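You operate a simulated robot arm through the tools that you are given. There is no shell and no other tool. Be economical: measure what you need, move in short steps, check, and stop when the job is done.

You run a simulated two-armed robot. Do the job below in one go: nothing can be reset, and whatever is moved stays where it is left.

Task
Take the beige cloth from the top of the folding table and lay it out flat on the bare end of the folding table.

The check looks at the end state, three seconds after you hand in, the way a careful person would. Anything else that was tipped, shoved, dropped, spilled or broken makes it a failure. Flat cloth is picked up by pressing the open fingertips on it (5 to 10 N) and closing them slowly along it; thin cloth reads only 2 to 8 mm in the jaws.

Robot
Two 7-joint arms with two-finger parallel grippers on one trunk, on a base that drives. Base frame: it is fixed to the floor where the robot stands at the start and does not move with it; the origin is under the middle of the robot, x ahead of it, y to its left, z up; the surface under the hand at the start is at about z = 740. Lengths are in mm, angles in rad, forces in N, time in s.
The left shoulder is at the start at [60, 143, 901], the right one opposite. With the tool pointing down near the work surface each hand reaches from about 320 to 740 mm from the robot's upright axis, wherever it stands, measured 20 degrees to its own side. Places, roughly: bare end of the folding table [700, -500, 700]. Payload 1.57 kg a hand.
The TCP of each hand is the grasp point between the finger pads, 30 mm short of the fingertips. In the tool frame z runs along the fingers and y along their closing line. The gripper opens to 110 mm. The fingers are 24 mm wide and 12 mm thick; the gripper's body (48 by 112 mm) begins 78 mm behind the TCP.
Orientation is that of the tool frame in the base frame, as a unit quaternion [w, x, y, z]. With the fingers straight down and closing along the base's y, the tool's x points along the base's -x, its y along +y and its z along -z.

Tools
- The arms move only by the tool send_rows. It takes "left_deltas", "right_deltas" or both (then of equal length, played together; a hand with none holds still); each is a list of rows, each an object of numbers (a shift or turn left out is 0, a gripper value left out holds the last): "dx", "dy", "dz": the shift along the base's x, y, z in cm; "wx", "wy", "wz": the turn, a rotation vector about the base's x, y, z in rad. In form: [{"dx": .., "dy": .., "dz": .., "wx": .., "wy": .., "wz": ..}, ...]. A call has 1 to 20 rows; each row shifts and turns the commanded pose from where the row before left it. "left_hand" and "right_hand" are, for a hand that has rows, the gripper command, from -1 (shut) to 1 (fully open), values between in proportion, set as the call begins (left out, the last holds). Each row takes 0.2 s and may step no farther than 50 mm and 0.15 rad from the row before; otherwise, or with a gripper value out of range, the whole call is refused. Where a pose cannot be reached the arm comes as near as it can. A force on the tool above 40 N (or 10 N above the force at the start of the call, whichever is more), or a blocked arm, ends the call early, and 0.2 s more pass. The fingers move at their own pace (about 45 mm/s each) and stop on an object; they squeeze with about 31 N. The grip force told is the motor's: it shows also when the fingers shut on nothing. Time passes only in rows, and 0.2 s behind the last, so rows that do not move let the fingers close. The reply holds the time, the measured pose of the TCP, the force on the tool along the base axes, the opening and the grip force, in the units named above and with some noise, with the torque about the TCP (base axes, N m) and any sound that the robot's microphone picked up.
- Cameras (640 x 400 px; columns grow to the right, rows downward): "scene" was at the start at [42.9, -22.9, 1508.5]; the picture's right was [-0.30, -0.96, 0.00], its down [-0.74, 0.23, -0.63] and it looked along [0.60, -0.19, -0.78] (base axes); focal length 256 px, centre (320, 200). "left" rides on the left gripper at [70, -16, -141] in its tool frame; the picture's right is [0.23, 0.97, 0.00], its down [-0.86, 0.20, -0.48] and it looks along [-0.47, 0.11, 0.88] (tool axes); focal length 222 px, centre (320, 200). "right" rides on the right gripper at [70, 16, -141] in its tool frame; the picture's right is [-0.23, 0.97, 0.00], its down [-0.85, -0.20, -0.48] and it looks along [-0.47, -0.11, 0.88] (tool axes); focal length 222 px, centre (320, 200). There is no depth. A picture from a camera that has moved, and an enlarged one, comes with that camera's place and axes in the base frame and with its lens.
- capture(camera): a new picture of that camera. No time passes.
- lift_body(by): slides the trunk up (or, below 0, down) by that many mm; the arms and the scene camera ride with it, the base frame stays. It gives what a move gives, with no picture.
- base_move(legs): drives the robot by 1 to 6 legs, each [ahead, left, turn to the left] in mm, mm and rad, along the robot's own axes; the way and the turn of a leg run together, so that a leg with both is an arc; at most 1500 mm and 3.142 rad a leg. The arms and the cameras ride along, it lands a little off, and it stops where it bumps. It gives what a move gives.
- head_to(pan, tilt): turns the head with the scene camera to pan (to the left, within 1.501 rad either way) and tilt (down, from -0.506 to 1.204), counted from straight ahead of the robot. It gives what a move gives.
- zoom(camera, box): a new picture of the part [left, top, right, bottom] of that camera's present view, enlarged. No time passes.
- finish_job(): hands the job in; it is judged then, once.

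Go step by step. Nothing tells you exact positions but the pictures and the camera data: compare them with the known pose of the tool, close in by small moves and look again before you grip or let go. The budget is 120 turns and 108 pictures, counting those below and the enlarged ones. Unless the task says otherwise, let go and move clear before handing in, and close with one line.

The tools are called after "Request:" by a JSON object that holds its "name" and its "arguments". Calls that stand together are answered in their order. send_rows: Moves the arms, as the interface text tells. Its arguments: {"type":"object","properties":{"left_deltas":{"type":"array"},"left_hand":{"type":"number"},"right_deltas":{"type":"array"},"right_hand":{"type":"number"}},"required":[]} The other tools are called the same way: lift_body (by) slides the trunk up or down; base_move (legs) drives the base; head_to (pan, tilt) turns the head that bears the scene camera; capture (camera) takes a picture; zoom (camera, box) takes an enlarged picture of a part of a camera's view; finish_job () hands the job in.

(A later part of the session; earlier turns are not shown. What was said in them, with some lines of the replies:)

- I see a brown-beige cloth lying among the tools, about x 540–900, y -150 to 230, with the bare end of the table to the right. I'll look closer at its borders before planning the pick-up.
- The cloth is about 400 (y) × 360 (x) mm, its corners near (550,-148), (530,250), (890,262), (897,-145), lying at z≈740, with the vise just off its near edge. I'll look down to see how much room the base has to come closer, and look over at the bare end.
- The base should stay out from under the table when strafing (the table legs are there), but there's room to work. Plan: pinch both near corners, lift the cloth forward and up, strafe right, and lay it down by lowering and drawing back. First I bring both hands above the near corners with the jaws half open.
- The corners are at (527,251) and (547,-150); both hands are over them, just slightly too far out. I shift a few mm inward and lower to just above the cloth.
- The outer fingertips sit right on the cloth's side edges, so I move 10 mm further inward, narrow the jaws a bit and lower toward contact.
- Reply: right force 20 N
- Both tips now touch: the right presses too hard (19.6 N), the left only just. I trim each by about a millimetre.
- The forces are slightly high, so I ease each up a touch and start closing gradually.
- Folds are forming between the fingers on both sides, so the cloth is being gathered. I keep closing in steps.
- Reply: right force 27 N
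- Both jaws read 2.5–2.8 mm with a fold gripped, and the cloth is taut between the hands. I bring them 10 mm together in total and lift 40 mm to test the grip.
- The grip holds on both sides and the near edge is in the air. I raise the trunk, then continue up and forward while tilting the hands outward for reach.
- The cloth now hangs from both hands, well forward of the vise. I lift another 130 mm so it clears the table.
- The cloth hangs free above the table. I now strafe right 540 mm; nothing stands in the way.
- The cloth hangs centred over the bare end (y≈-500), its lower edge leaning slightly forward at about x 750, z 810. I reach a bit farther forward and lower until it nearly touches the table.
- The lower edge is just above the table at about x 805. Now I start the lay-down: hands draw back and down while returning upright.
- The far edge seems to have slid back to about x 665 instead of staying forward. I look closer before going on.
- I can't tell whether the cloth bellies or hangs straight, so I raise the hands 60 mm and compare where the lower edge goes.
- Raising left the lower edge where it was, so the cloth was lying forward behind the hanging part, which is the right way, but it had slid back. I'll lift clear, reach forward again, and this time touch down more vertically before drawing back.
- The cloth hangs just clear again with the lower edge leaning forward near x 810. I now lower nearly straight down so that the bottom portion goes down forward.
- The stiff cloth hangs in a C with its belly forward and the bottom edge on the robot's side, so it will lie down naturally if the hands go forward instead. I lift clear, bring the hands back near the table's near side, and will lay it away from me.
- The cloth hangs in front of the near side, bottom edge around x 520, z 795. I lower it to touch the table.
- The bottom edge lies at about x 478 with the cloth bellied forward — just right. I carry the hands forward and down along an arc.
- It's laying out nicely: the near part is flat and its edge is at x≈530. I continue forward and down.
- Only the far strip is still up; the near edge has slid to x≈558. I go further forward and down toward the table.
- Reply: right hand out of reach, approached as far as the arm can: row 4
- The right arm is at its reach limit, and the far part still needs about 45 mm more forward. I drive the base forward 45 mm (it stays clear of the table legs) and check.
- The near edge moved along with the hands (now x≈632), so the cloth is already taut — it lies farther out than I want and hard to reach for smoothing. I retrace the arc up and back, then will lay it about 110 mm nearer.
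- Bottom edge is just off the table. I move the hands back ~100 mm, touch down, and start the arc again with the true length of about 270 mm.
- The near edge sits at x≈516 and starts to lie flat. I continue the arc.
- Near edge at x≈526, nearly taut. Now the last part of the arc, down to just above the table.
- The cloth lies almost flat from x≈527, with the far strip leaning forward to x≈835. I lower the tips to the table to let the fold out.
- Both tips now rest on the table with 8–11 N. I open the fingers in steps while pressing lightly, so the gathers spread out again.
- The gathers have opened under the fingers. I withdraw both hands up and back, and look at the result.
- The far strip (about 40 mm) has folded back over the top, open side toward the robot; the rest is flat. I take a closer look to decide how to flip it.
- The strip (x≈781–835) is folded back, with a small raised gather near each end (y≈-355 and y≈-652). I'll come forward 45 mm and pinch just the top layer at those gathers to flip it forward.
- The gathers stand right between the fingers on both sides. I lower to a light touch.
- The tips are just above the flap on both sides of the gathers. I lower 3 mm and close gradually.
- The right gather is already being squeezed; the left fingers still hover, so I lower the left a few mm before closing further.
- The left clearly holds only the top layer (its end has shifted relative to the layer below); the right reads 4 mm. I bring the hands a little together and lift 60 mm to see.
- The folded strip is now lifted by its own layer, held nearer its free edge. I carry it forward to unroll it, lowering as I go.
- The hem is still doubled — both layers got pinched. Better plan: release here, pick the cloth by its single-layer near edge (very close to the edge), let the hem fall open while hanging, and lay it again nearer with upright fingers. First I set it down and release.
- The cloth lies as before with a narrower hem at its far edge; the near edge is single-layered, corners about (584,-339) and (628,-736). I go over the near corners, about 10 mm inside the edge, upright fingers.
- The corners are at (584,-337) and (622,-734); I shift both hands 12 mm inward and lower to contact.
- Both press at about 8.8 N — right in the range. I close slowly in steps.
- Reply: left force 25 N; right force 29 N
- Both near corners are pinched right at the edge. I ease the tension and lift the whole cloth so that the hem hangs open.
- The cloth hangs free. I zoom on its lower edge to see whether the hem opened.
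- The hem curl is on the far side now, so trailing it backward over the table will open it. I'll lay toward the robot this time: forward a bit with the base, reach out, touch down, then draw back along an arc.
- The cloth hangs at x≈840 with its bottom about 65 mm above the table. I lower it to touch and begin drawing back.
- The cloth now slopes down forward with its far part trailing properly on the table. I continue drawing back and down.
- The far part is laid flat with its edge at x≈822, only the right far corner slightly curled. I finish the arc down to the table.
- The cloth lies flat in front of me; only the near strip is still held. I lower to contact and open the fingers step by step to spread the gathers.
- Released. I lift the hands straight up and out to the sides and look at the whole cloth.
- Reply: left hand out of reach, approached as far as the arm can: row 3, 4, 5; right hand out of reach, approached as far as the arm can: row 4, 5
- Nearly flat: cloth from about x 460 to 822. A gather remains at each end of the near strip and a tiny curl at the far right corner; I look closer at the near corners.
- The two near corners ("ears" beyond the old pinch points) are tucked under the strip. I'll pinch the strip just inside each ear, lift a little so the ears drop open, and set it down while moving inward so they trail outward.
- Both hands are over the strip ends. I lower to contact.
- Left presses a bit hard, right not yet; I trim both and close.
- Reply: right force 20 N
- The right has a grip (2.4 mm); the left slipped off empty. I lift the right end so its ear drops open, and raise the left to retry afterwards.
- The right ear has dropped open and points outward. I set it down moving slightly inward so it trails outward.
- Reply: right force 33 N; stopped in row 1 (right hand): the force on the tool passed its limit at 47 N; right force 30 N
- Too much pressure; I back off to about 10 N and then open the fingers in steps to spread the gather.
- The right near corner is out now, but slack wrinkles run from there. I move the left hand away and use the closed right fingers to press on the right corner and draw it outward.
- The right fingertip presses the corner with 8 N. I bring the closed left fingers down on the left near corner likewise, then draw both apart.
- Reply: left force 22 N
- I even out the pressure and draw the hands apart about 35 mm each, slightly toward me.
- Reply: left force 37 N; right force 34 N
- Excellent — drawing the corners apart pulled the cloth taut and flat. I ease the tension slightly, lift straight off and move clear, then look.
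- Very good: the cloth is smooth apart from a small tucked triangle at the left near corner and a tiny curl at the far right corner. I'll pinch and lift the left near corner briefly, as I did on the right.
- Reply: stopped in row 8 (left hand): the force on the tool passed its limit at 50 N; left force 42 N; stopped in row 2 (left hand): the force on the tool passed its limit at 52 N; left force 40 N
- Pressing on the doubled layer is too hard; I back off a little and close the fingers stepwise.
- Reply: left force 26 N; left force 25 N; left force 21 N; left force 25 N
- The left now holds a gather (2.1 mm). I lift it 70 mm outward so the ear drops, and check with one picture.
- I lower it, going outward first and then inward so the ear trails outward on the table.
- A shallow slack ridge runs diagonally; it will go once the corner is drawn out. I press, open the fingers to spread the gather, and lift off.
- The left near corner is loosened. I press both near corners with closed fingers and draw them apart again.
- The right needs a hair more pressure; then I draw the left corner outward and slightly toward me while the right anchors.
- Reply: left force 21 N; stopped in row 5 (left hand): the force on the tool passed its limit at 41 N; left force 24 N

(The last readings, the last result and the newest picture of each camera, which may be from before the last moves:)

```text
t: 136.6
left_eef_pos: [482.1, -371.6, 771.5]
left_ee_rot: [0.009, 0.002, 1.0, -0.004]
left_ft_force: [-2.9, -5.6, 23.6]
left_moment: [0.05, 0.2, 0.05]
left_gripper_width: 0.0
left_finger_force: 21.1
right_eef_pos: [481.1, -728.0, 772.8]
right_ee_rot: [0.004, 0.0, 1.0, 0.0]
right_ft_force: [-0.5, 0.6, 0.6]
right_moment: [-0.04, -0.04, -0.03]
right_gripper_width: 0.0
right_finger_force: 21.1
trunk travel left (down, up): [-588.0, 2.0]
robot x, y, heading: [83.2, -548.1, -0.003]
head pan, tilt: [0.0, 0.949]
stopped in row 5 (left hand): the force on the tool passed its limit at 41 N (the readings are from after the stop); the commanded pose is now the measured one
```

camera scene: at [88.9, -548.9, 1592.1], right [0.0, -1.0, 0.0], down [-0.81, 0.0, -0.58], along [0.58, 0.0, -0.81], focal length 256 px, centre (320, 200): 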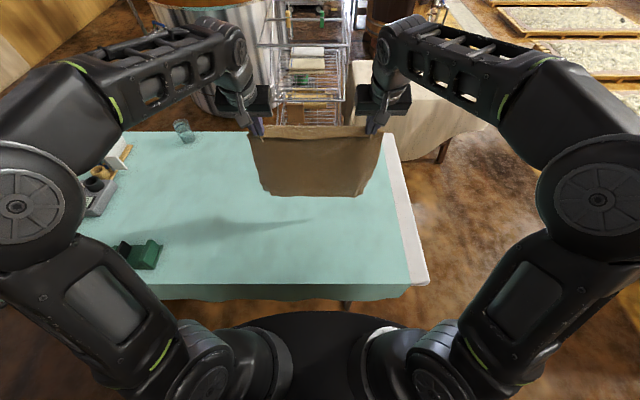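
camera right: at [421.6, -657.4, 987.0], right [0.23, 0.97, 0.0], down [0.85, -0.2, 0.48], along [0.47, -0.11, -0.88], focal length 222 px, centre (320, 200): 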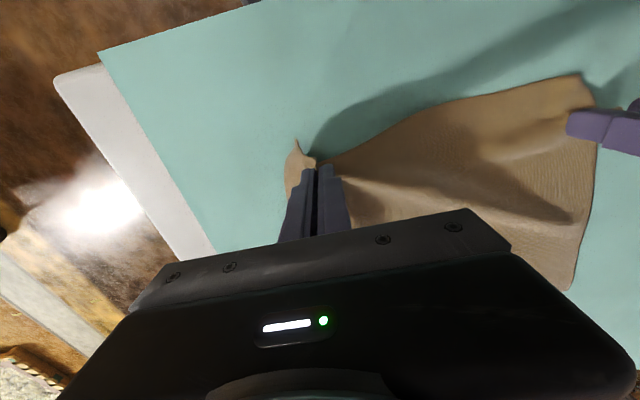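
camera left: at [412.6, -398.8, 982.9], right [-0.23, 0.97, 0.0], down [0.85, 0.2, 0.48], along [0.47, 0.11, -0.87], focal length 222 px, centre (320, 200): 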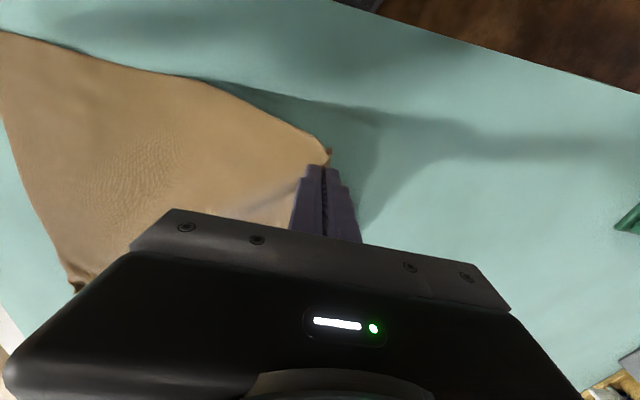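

Left pressed too hard and stopped; right still hovers. I correct both heights and continue gently.

Request:
{"name": "send_rows", "arguments": {"left_deltas": [{"dz": 0.1}, {}], "right_deltas": [{"dz": -0.15}, {}]}}

Request:
{"name": "send_rows", "arguments": {"left_deltas": [{}, {}], "right_deltas": [{"dz": -0.1}, {}]}}

```text
t: 137.2
left_eef_pos: [481.4, -371.5, 771.6]
left_ee_rot: [0.007, 0.001, 1.0, -0.001]
left_ft_force: [-1.2, -7.2, 14.6]
left_moment: [-0.04, 0.09, 0.07]
left_gripper_width: 0.0
left_finger_force: 21.4
right_eef_pos: [481.0, -729.6, 770.5]
right_ee_rot: [0.004, 0.001, 1.0, 0.001]
right_ft_force: [0.6, 0.4, -0.8]
right_moment: [0.01, -0.02, 0.0]
right_gripper_width: 0.0
right_finger_force: 21.5
trunk travel left (down, up): [-588.0, 2.0]
robot x, y, heading: [86.9, -552.9, 0.001]
head pan, tilt: [0.0, 0.949]
```

```text
t: 137.8
left_eef_pos: [481.5, -370.5, 771.2]
left_ee_rot: [0.007, 0.001, 1.0, -0.002]
left_ft_force: [1.5, -4.2, 9.0]
left_moment: [-0.02, 0.0, 0.0]
left_gripper_width: 0.1
left_finger_force: 21.3
right_eef_pos: [481.4, -728.1, 770.2]
right_ee_rot: [0.005, -0.001, 1.0, 0.0]
right_ft_force: [-0.9, -0.4, 10.7]
right_moment: [0.0, 0.16, 0.02]
right_gripper_width: 0.1
right_finger_force: 21.3
trunk travel left (down, up): [-588.0, 2.0]
robot x, y, heading: [86.3, -550.8, -0.001]
head pan, tilt: [0.0, 0.949]
```

Both press at about 10 N now. I draw them apart further and then check with a picture.

Request:
{"name": "send_rows", "arguments": {"left_deltas": [{"dy": 0.4, "dx": -0.2}, {"dy": 0.4, "dx": -0.2}, {"dy": 0.4, "dx": -0.1}, {"dy": 0.4}, {}], "right_deltas": [{"dy": -0.3, "dx": -0.1}, {"dy": -0.3, "dx": -0.1}, {"dy": -0.2}, {"dy": -0.2}, {}]}}

Request:
{"name": "zoom", "arguments": {"camera": "scene", "box": [220, 150, 420, 275]}}

```text
t: 139.0
left_eef_pos: [477.0, -355.3, 771.9]
left_ee_rot: [0.006, 0.001, 1.0, -0.003]
left_ft_force: [0.0, -3.7, 5.4]
left_moment: [-0.02, 0.02, 0.03]
left_gripper_width: 0.0
left_finger_force: 21.5
right_eef_pos: [478.3, -739.5, 770.5]
right_ee_rot: [0.003, 0.001, 1.0, 0.0]
right_ft_force: [-1.6, 1.5, 3.9]
right_moment: [0.04, 0.12, -0.07]
right_gripper_width: 0.0
right_finger_force: 22.0
trunk travel left (down, up): [-588.0, 2.0]
robot x, y, heading: [89.5, -551.0, -0.004]
head pan, tilt: [0.0, 0.949]
```

```text
3.20 times, centred on (320, 212) of scene
camera zoom: at [128.8, -549.6, 1592.0], right [0.0, -1.0, 0.0], down [-0.81, 0.0, -0.58], along [0.58, 0.0, -0.81], focal length 819 px, centre (320, 160)
```

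zoom: 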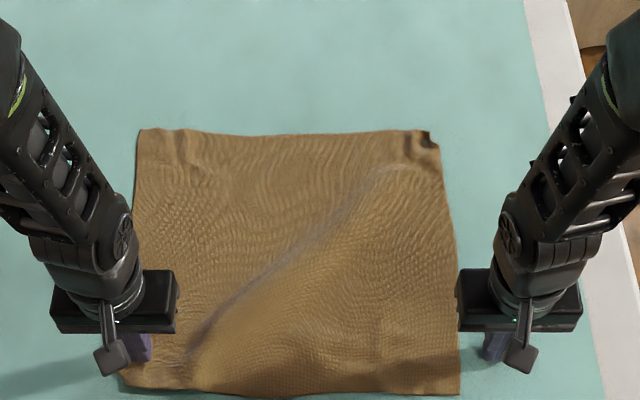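

The left corner is out; the cloth shifted a bit left and the right finger slid off its edge. I reposition the right finger on the right near corner (y≈-682) to pull out the last soft ridge.

Request:
{"name": "send_rows", "arguments": {"left_deltas": [{}, {}, {}, {}, {}, {}, {"dz": -0.05}, {}], "right_deltas": [{"dz": 2}, {"dz": 1}, {"dy": 3, "dx": -0.4}, {"dy": 2.7, "dx": -0.4}, {"dz": -1.5}, {"dz": -0.9}, {"dz": -0.4}, {}]}}

Request:
{"name": "send_rows", "arguments": {"left_deltas": [{}, {}], "right_deltas": [{"dz": -0.05}, {}]}}

```text
t: 140.8
left_eef_pos: [477.5, -355.8, 771.7]
left_ee_rot: [0.006, 0.001, 1.0, -0.002]
left_ft_force: [-3.4, -0.1, 10.1]
left_moment: [0.14, 0.19, 0.01]
left_gripper_width: 0.0
left_finger_force: 21.1
right_eef_pos: [470.7, -683.0, 773.1]
right_ee_rot: [0.004, -0.001, 1.0, 0.001]
right_ft_force: [-0.2, -0.2, -0.3]
right_moment: [0.02, -0.01, 0.02]
right_gripper_width: 0.0
right_finger_force: 21.5
trunk travel left (down, up): [-588.0, 2.0]
robot x, y, heading: [88.2, -552.4, 0.001]
head pan, tilt: [0.0, 0.949]
```

```text
t: 141.4
left_eef_pos: [477.8, -354.3, 771.4]
left_ee_rot: [0.008, 0.002, 1.0, -0.003]
left_ft_force: [-1.9, -0.1, 6.7]
left_moment: [0.07, 0.1, 0.03]
left_gripper_width: 0.0
left_finger_force: 21.3
right_eef_pos: [471.8, -683.0, 771.2]
right_ee_rot: [0.005, 0.001, 1.0, 0.001]
right_ft_force: [0.3, -2.1, 16.8]
right_moment: [-0.11, 0.08, 0.03]
right_gripper_width: 0.2
right_finger_force: 21.4
trunk travel left (down, up): [-588.0, 2.0]
robot x, y, heading: [85.6, -549.8, -0.002]
head pan, tilt: [0.0, 0.949]
```

Both press the cloth now. I draw the right corner outward until it goes taut.

Request:
{"name": "send_rows", "arguments": {"left_deltas": [{"dz": -0.04}, {}, {}, {}, {}, {}], "right_deltas": [{"dy": -0.5, "dx": -0.1}, {"dy": -0.5, "dx": -0.1}, {"dy": -0.5, "dx": -0.1}, {"dy": -0.5, "dx": -0.1}, {"dy": -0.4, "dx": -0.1}, {}]}}

```text
t: 142.8
left_eef_pos: [477.5, -355.6, 772.2]
left_ee_rot: [0.007, 0.002, 1.0, -0.002]
left_ft_force: [-1.6, -6.4, 15.0]
left_moment: [-0.01, 0.17, 0.07]
left_gripper_width: 0.1
left_finger_force: 21.7
right_eef_pos: [464.6, -705.1, 772.0]
right_ee_rot: [0.004, 0.001, 1.0, 0.001]
right_ft_force: [1.3, 7.7, 12.9]
right_moment: [0.23, 0.02, -0.03]
right_gripper_width: 0.0
right_finger_force: 21.4
trunk travel left (down, up): [-588.0, 2.0]
robot x, y, heading: [83.6, -548.6, 0.001]
head pan, tilt: [0.0, 0.949]
```

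Tension is building evenly. I add 8 mm sideways and a small pull toward me with both hands, then lift off and check.

Request:
{"name": "send_rows", "arguments": {"left_deltas": [{}, {}, {"dx": -0.4}, {"dx": -0.4}, {}], "right_deltas": [{"dy": -0.4}, {"dy": -0.4}, {"dx": -0.4}, {"dx": -0.4}, {}]}}

Request:
{"name": "send_rows", "arguments": {"left_deltas": [{"dy": -0.1}, {"dz": 0.3}, {"dz": 1}, {"dz": 2.5}, {"dz": 3}, {"dz": 3}, {"dz": 2, "dy": 3}, {"dy": 4}, {"dy": 4}, {}], "right_deltas": [{"dy": 0.1}, {"dz": 0.3}, {"dz": 1}, {"dz": 2.5}, {"dz": 3}, {"dz": 3}, {"dz": 2, "dy": -3}, {"dy": -4}, {"dy": -4}, {}]}}

Request:
{"name": "zoom", "arguments": {"camera": "scene", "box": [220, 150, 420, 275]}}

```text
t: 144.0
left_eef_pos: [472.0, -356.4, 770.3]
left_ee_rot: [0.008, 0.001, 1.0, -0.002]
left_ft_force: [8.5, -5.1, 19.4]
left_moment: [0.07, -0.21, -0.08]
left_gripper_width: 0.1
left_finger_force: 21.4
right_eef_pos: [459.3, -715.0, 771.5]
right_ee_rot: [0.005, 0.002, 1.0, 0.001]
right_ft_force: [8.0, 4.0, 15.1]
right_moment: [0.1, -0.16, -0.01]
right_gripper_width: 0.1
right_finger_force: 21.4
trunk travel left (down, up): [-588.0, 2.0]
robot x, y, heading: [87.7, -549.8, -0.003]
head pan, tilt: [0.0, 0.949]
```

```text
t: 146.2
left_eef_pos: [471.4, -245.3, 887.8]
left_ee_rot: [0.007, 0.001, 1.0, -0.002]
left_ft_force: [-0.3, -0.7, 0.3]
left_moment: [0.0, 0.05, -0.01]
left_gripper_width: 0.0
left_finger_force: 20.8
right_eef_pos: [457.2, -823.3, 888.0]
right_ee_rot: [0.004, 0.0, 1.0, 0.001]
right_ft_force: [-0.5, -0.7, 0.2]
right_moment: [0.03, 0.01, 0.0]
right_gripper_width: 0.0
right_finger_force: 21.2
trunk travel left (down, up): [-588.0, 2.0]
robot x, y, heading: [87.1, -548.3, -0.001]
head pan, tilt: [0.0, 0.949]
```

```text
3.20 times, centred on (320, 212) of scene
camera zoom: at [129.9, -549.2, 1592.1], right [0.0, -1.0, 0.0], down [-0.81, 0.0, -0.58], along [0.58, 0.0, -0.81], focal length 819 px, centre (320, 160)
```

zoom: 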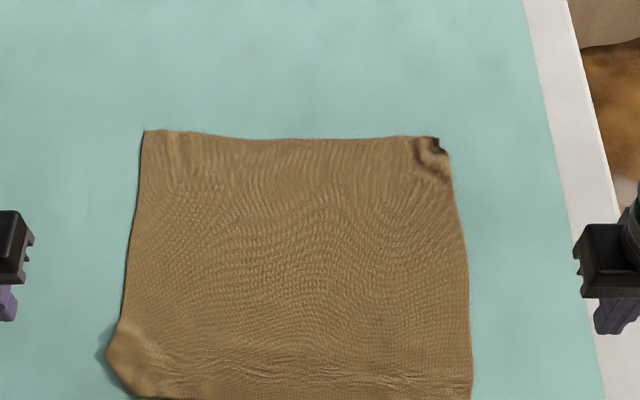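

The cloth is flat over nearly its whole area; only a small rounded tuck at the left near corner and a tiny curl at the far right corner remain. I press the left tuck flat and gently stroke the far right corner outward.

Request:
{"name": "send_rows", "arguments": {"left_deltas": [{"dy": -3.2}, {"dy": -3.2}, {"dy": -3.2}, {}, {}, {}, {}, {"dz": -3.5}, {"dz": -3.5}, {"dz": -2.5}, {"dz": -0.8}, {}], "right_deltas": [{"dx": 3.9, "dy": 2.2}, {"dx": 3.9, "dy": 2.2}, {"dx": 3.9, "dy": 2.2}, {"dx": 3.9, "dy": 2.2}, {"dx": 3.9, "dy": 2.2}, {"dx": 3.9, "dy": 2.2}, {"dx": 3.9, "dy": 2.1}, {"dz": -3.5}, {"dz": -3.5}, {"dz": -3.0}, {"dz": -1.2}, {}]}}

Request:
{"name": "send_rows", "arguments": {"left_deltas": [{"dz": -0.3}, {}], "right_deltas": [{"dz": -0.25}, {}]}}

```text
t: 148.8
left_eef_pos: [470.0, -341.8, 785.7]
left_ee_rot: [0.006, 0.002, 1.0, -0.003]
left_ft_force: [0.5, -0.5, -0.2]
left_moment: [-0.01, -0.02, 0.0]
left_gripper_width: 0.0
left_finger_force: 21.6
right_eef_pos: [732.0, -670.5, 775.1]
right_ee_rot: [0.004, 0.0, 1.0, 0.0]
right_ft_force: [-0.4, -0.2, -1.0]
right_moment: [0.0, 0.02, 0.01]
right_gripper_width: 0.0
right_finger_force: 21.8
trunk travel left (down, up): [-588.0, 2.0]
robot x, y, heading: [86.3, -551.5, -0.004]
head pan, tilt: [0.0, 0.949]
```

```text
t: 149.4
left_eef_pos: [469.6, -340.2, 783.3]
left_ee_rot: [0.006, 0.001, 1.0, -0.003]
left_ft_force: [0.2, 0.0, 0.6]
left_moment: [0.01, 0.02, -0.01]
left_gripper_width: 0.0
left_finger_force: 21.0
right_eef_pos: [731.4, -670.7, 773.3]
right_ee_rot: [0.003, 0.0, 1.0, 0.002]
right_ft_force: [-0.2, 0.5, 0.6]
right_moment: [0.0, 0.0, -0.03]
right_gripper_width: 0.0
right_finger_force: 21.4
trunk travel left (down, up): [-588.0, 2.0]
robot x, y, heading: [83.8, -550.9, -0.004]
head pan, tilt: [0.0, 0.949]
```

The right tip hovers just above the surface — right for pushing the curl open. I stroke it outward past the corner while pressing the left tuck down.

Request:
{"name": "send_rows", "arguments": {"left_deltas": [{"dz": -0.4}, {"dz": -0.3}, {"dz": -0.2}, {"dz": -0.15}, {}, {}, {}, {}], "right_deltas": [{"dx": 0.5, "dy": -0.5, "dz": -0.05}, {"dx": 0.6, "dy": -0.6}, {"dx": 0.6, "dy": -0.6}, {"dx": 0.6, "dy": -0.6}, {"dx": 0.6, "dy": -0.6}, {"dx": 0.6, "dy": -0.6}, {"dx": 0.6, "dy": -0.6}, {}]}}

Request:
{"name": "send_rows", "arguments": {"left_deltas": [{"dy": 0.3, "dx": -0.3}, {"dy": 0.4, "dx": -0.4}, {"dy": 0.4, "dx": -0.3}, {"dz": 0.5}, {"dz": 2}, {"dz": 3}, {"dz": 3, "dy": 3}, {"dy": 4}, {"dy": 4}, {}], "right_deltas": [{"dz": 1}, {"dz": 2}, {"dz": 3}, {"dz": 3}, {"dz": 3, "dx": -3}, {"dx": -4, "dy": -2}, {"dx": -4, "dy": -2}, {"dx": -4, "dy": -2}, {"dx": -4, "dy": -2}, {}]}}

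Request:
{"name": "capture", "arguments": {"camera": "scene"}}

```text
t: 151.2
left_eef_pos: [471.0, -341.1, 772.4]
left_ee_rot: [0.007, 0.0, 1.0, -0.002]
left_ft_force: [-0.2, 1.7, 13.7]
left_moment: [0.16, 0.14, -0.04]
left_gripper_width: 0.0
left_finger_force: 21.5
right_eef_pos: [772.5, -710.2, 773.1]
right_ee_rot: [0.004, 0.0, 1.0, 0.001]
right_ft_force: [-0.1, -0.3, 0.5]
right_moment: [0.04, 0.01, -0.01]
right_gripper_width: 0.1
right_finger_force: 21.2
trunk travel left (down, up): [-588.0, 2.0]
robot x, y, heading: [86.8, -552.2, 0.001]
head pan, tilt: [0.0, 0.949]
```

```text
t: 153.4
left_eef_pos: [460.1, -222.8, 855.4]
left_ee_rot: [0.006, 0.002, 1.0, -0.003]
left_ft_force: [-0.4, -0.2, -0.1]
left_moment: [0.01, 0.01, 0.03]
left_gripper_width: 0.0
left_finger_force: 21.2
right_eef_pos: [584.2, -793.0, 889.5]
right_ee_rot: [0.003, 0.001, 1.0, 0.001]
right_ft_force: [-0.4, 0.1, 0.0]
right_moment: [-0.02, 0.03, -0.01]
right_gripper_width: 0.1
right_finger_force: 21.1
trunk travel left (down, up): [-588.0, 2.0]
robot x, y, heading: [86.2, -547.8, 0.003]
head pan, tilt: [0.0, 0.949]
```

```text
0 pictures are left
camera scene: at [130.5, -549.6, 1592.0], right [0.0, -1.0, 0.0], down [-0.81, 0.0, -0.58], along [0.58, 0.0, -0.81], focal length 256 px, centre (320, 200)
```

scene: 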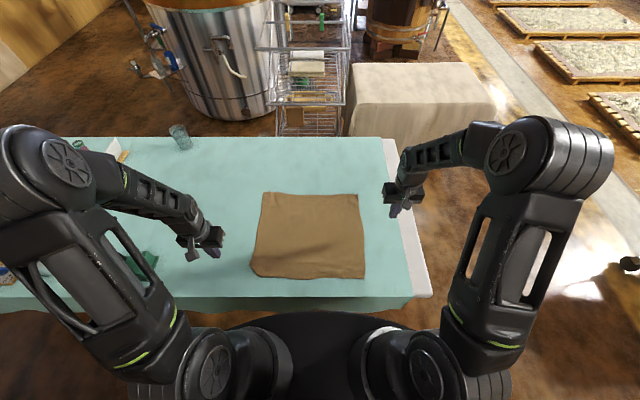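

The cloth lies spread out flat on the bare end of the table, the hands are off it and raised, and nothing else has been moved. I hand in.

Request:
{"name": "finish_job", "arguments": {}}

```text
The job is handed in.
```

The beige cloth is laid out on the bare end of the folding table, flat apart from a possible small tuck at its left near corner. The last picture was too coarse to rule that tuck out. Both hands are clear, and I saw nothing else moved.
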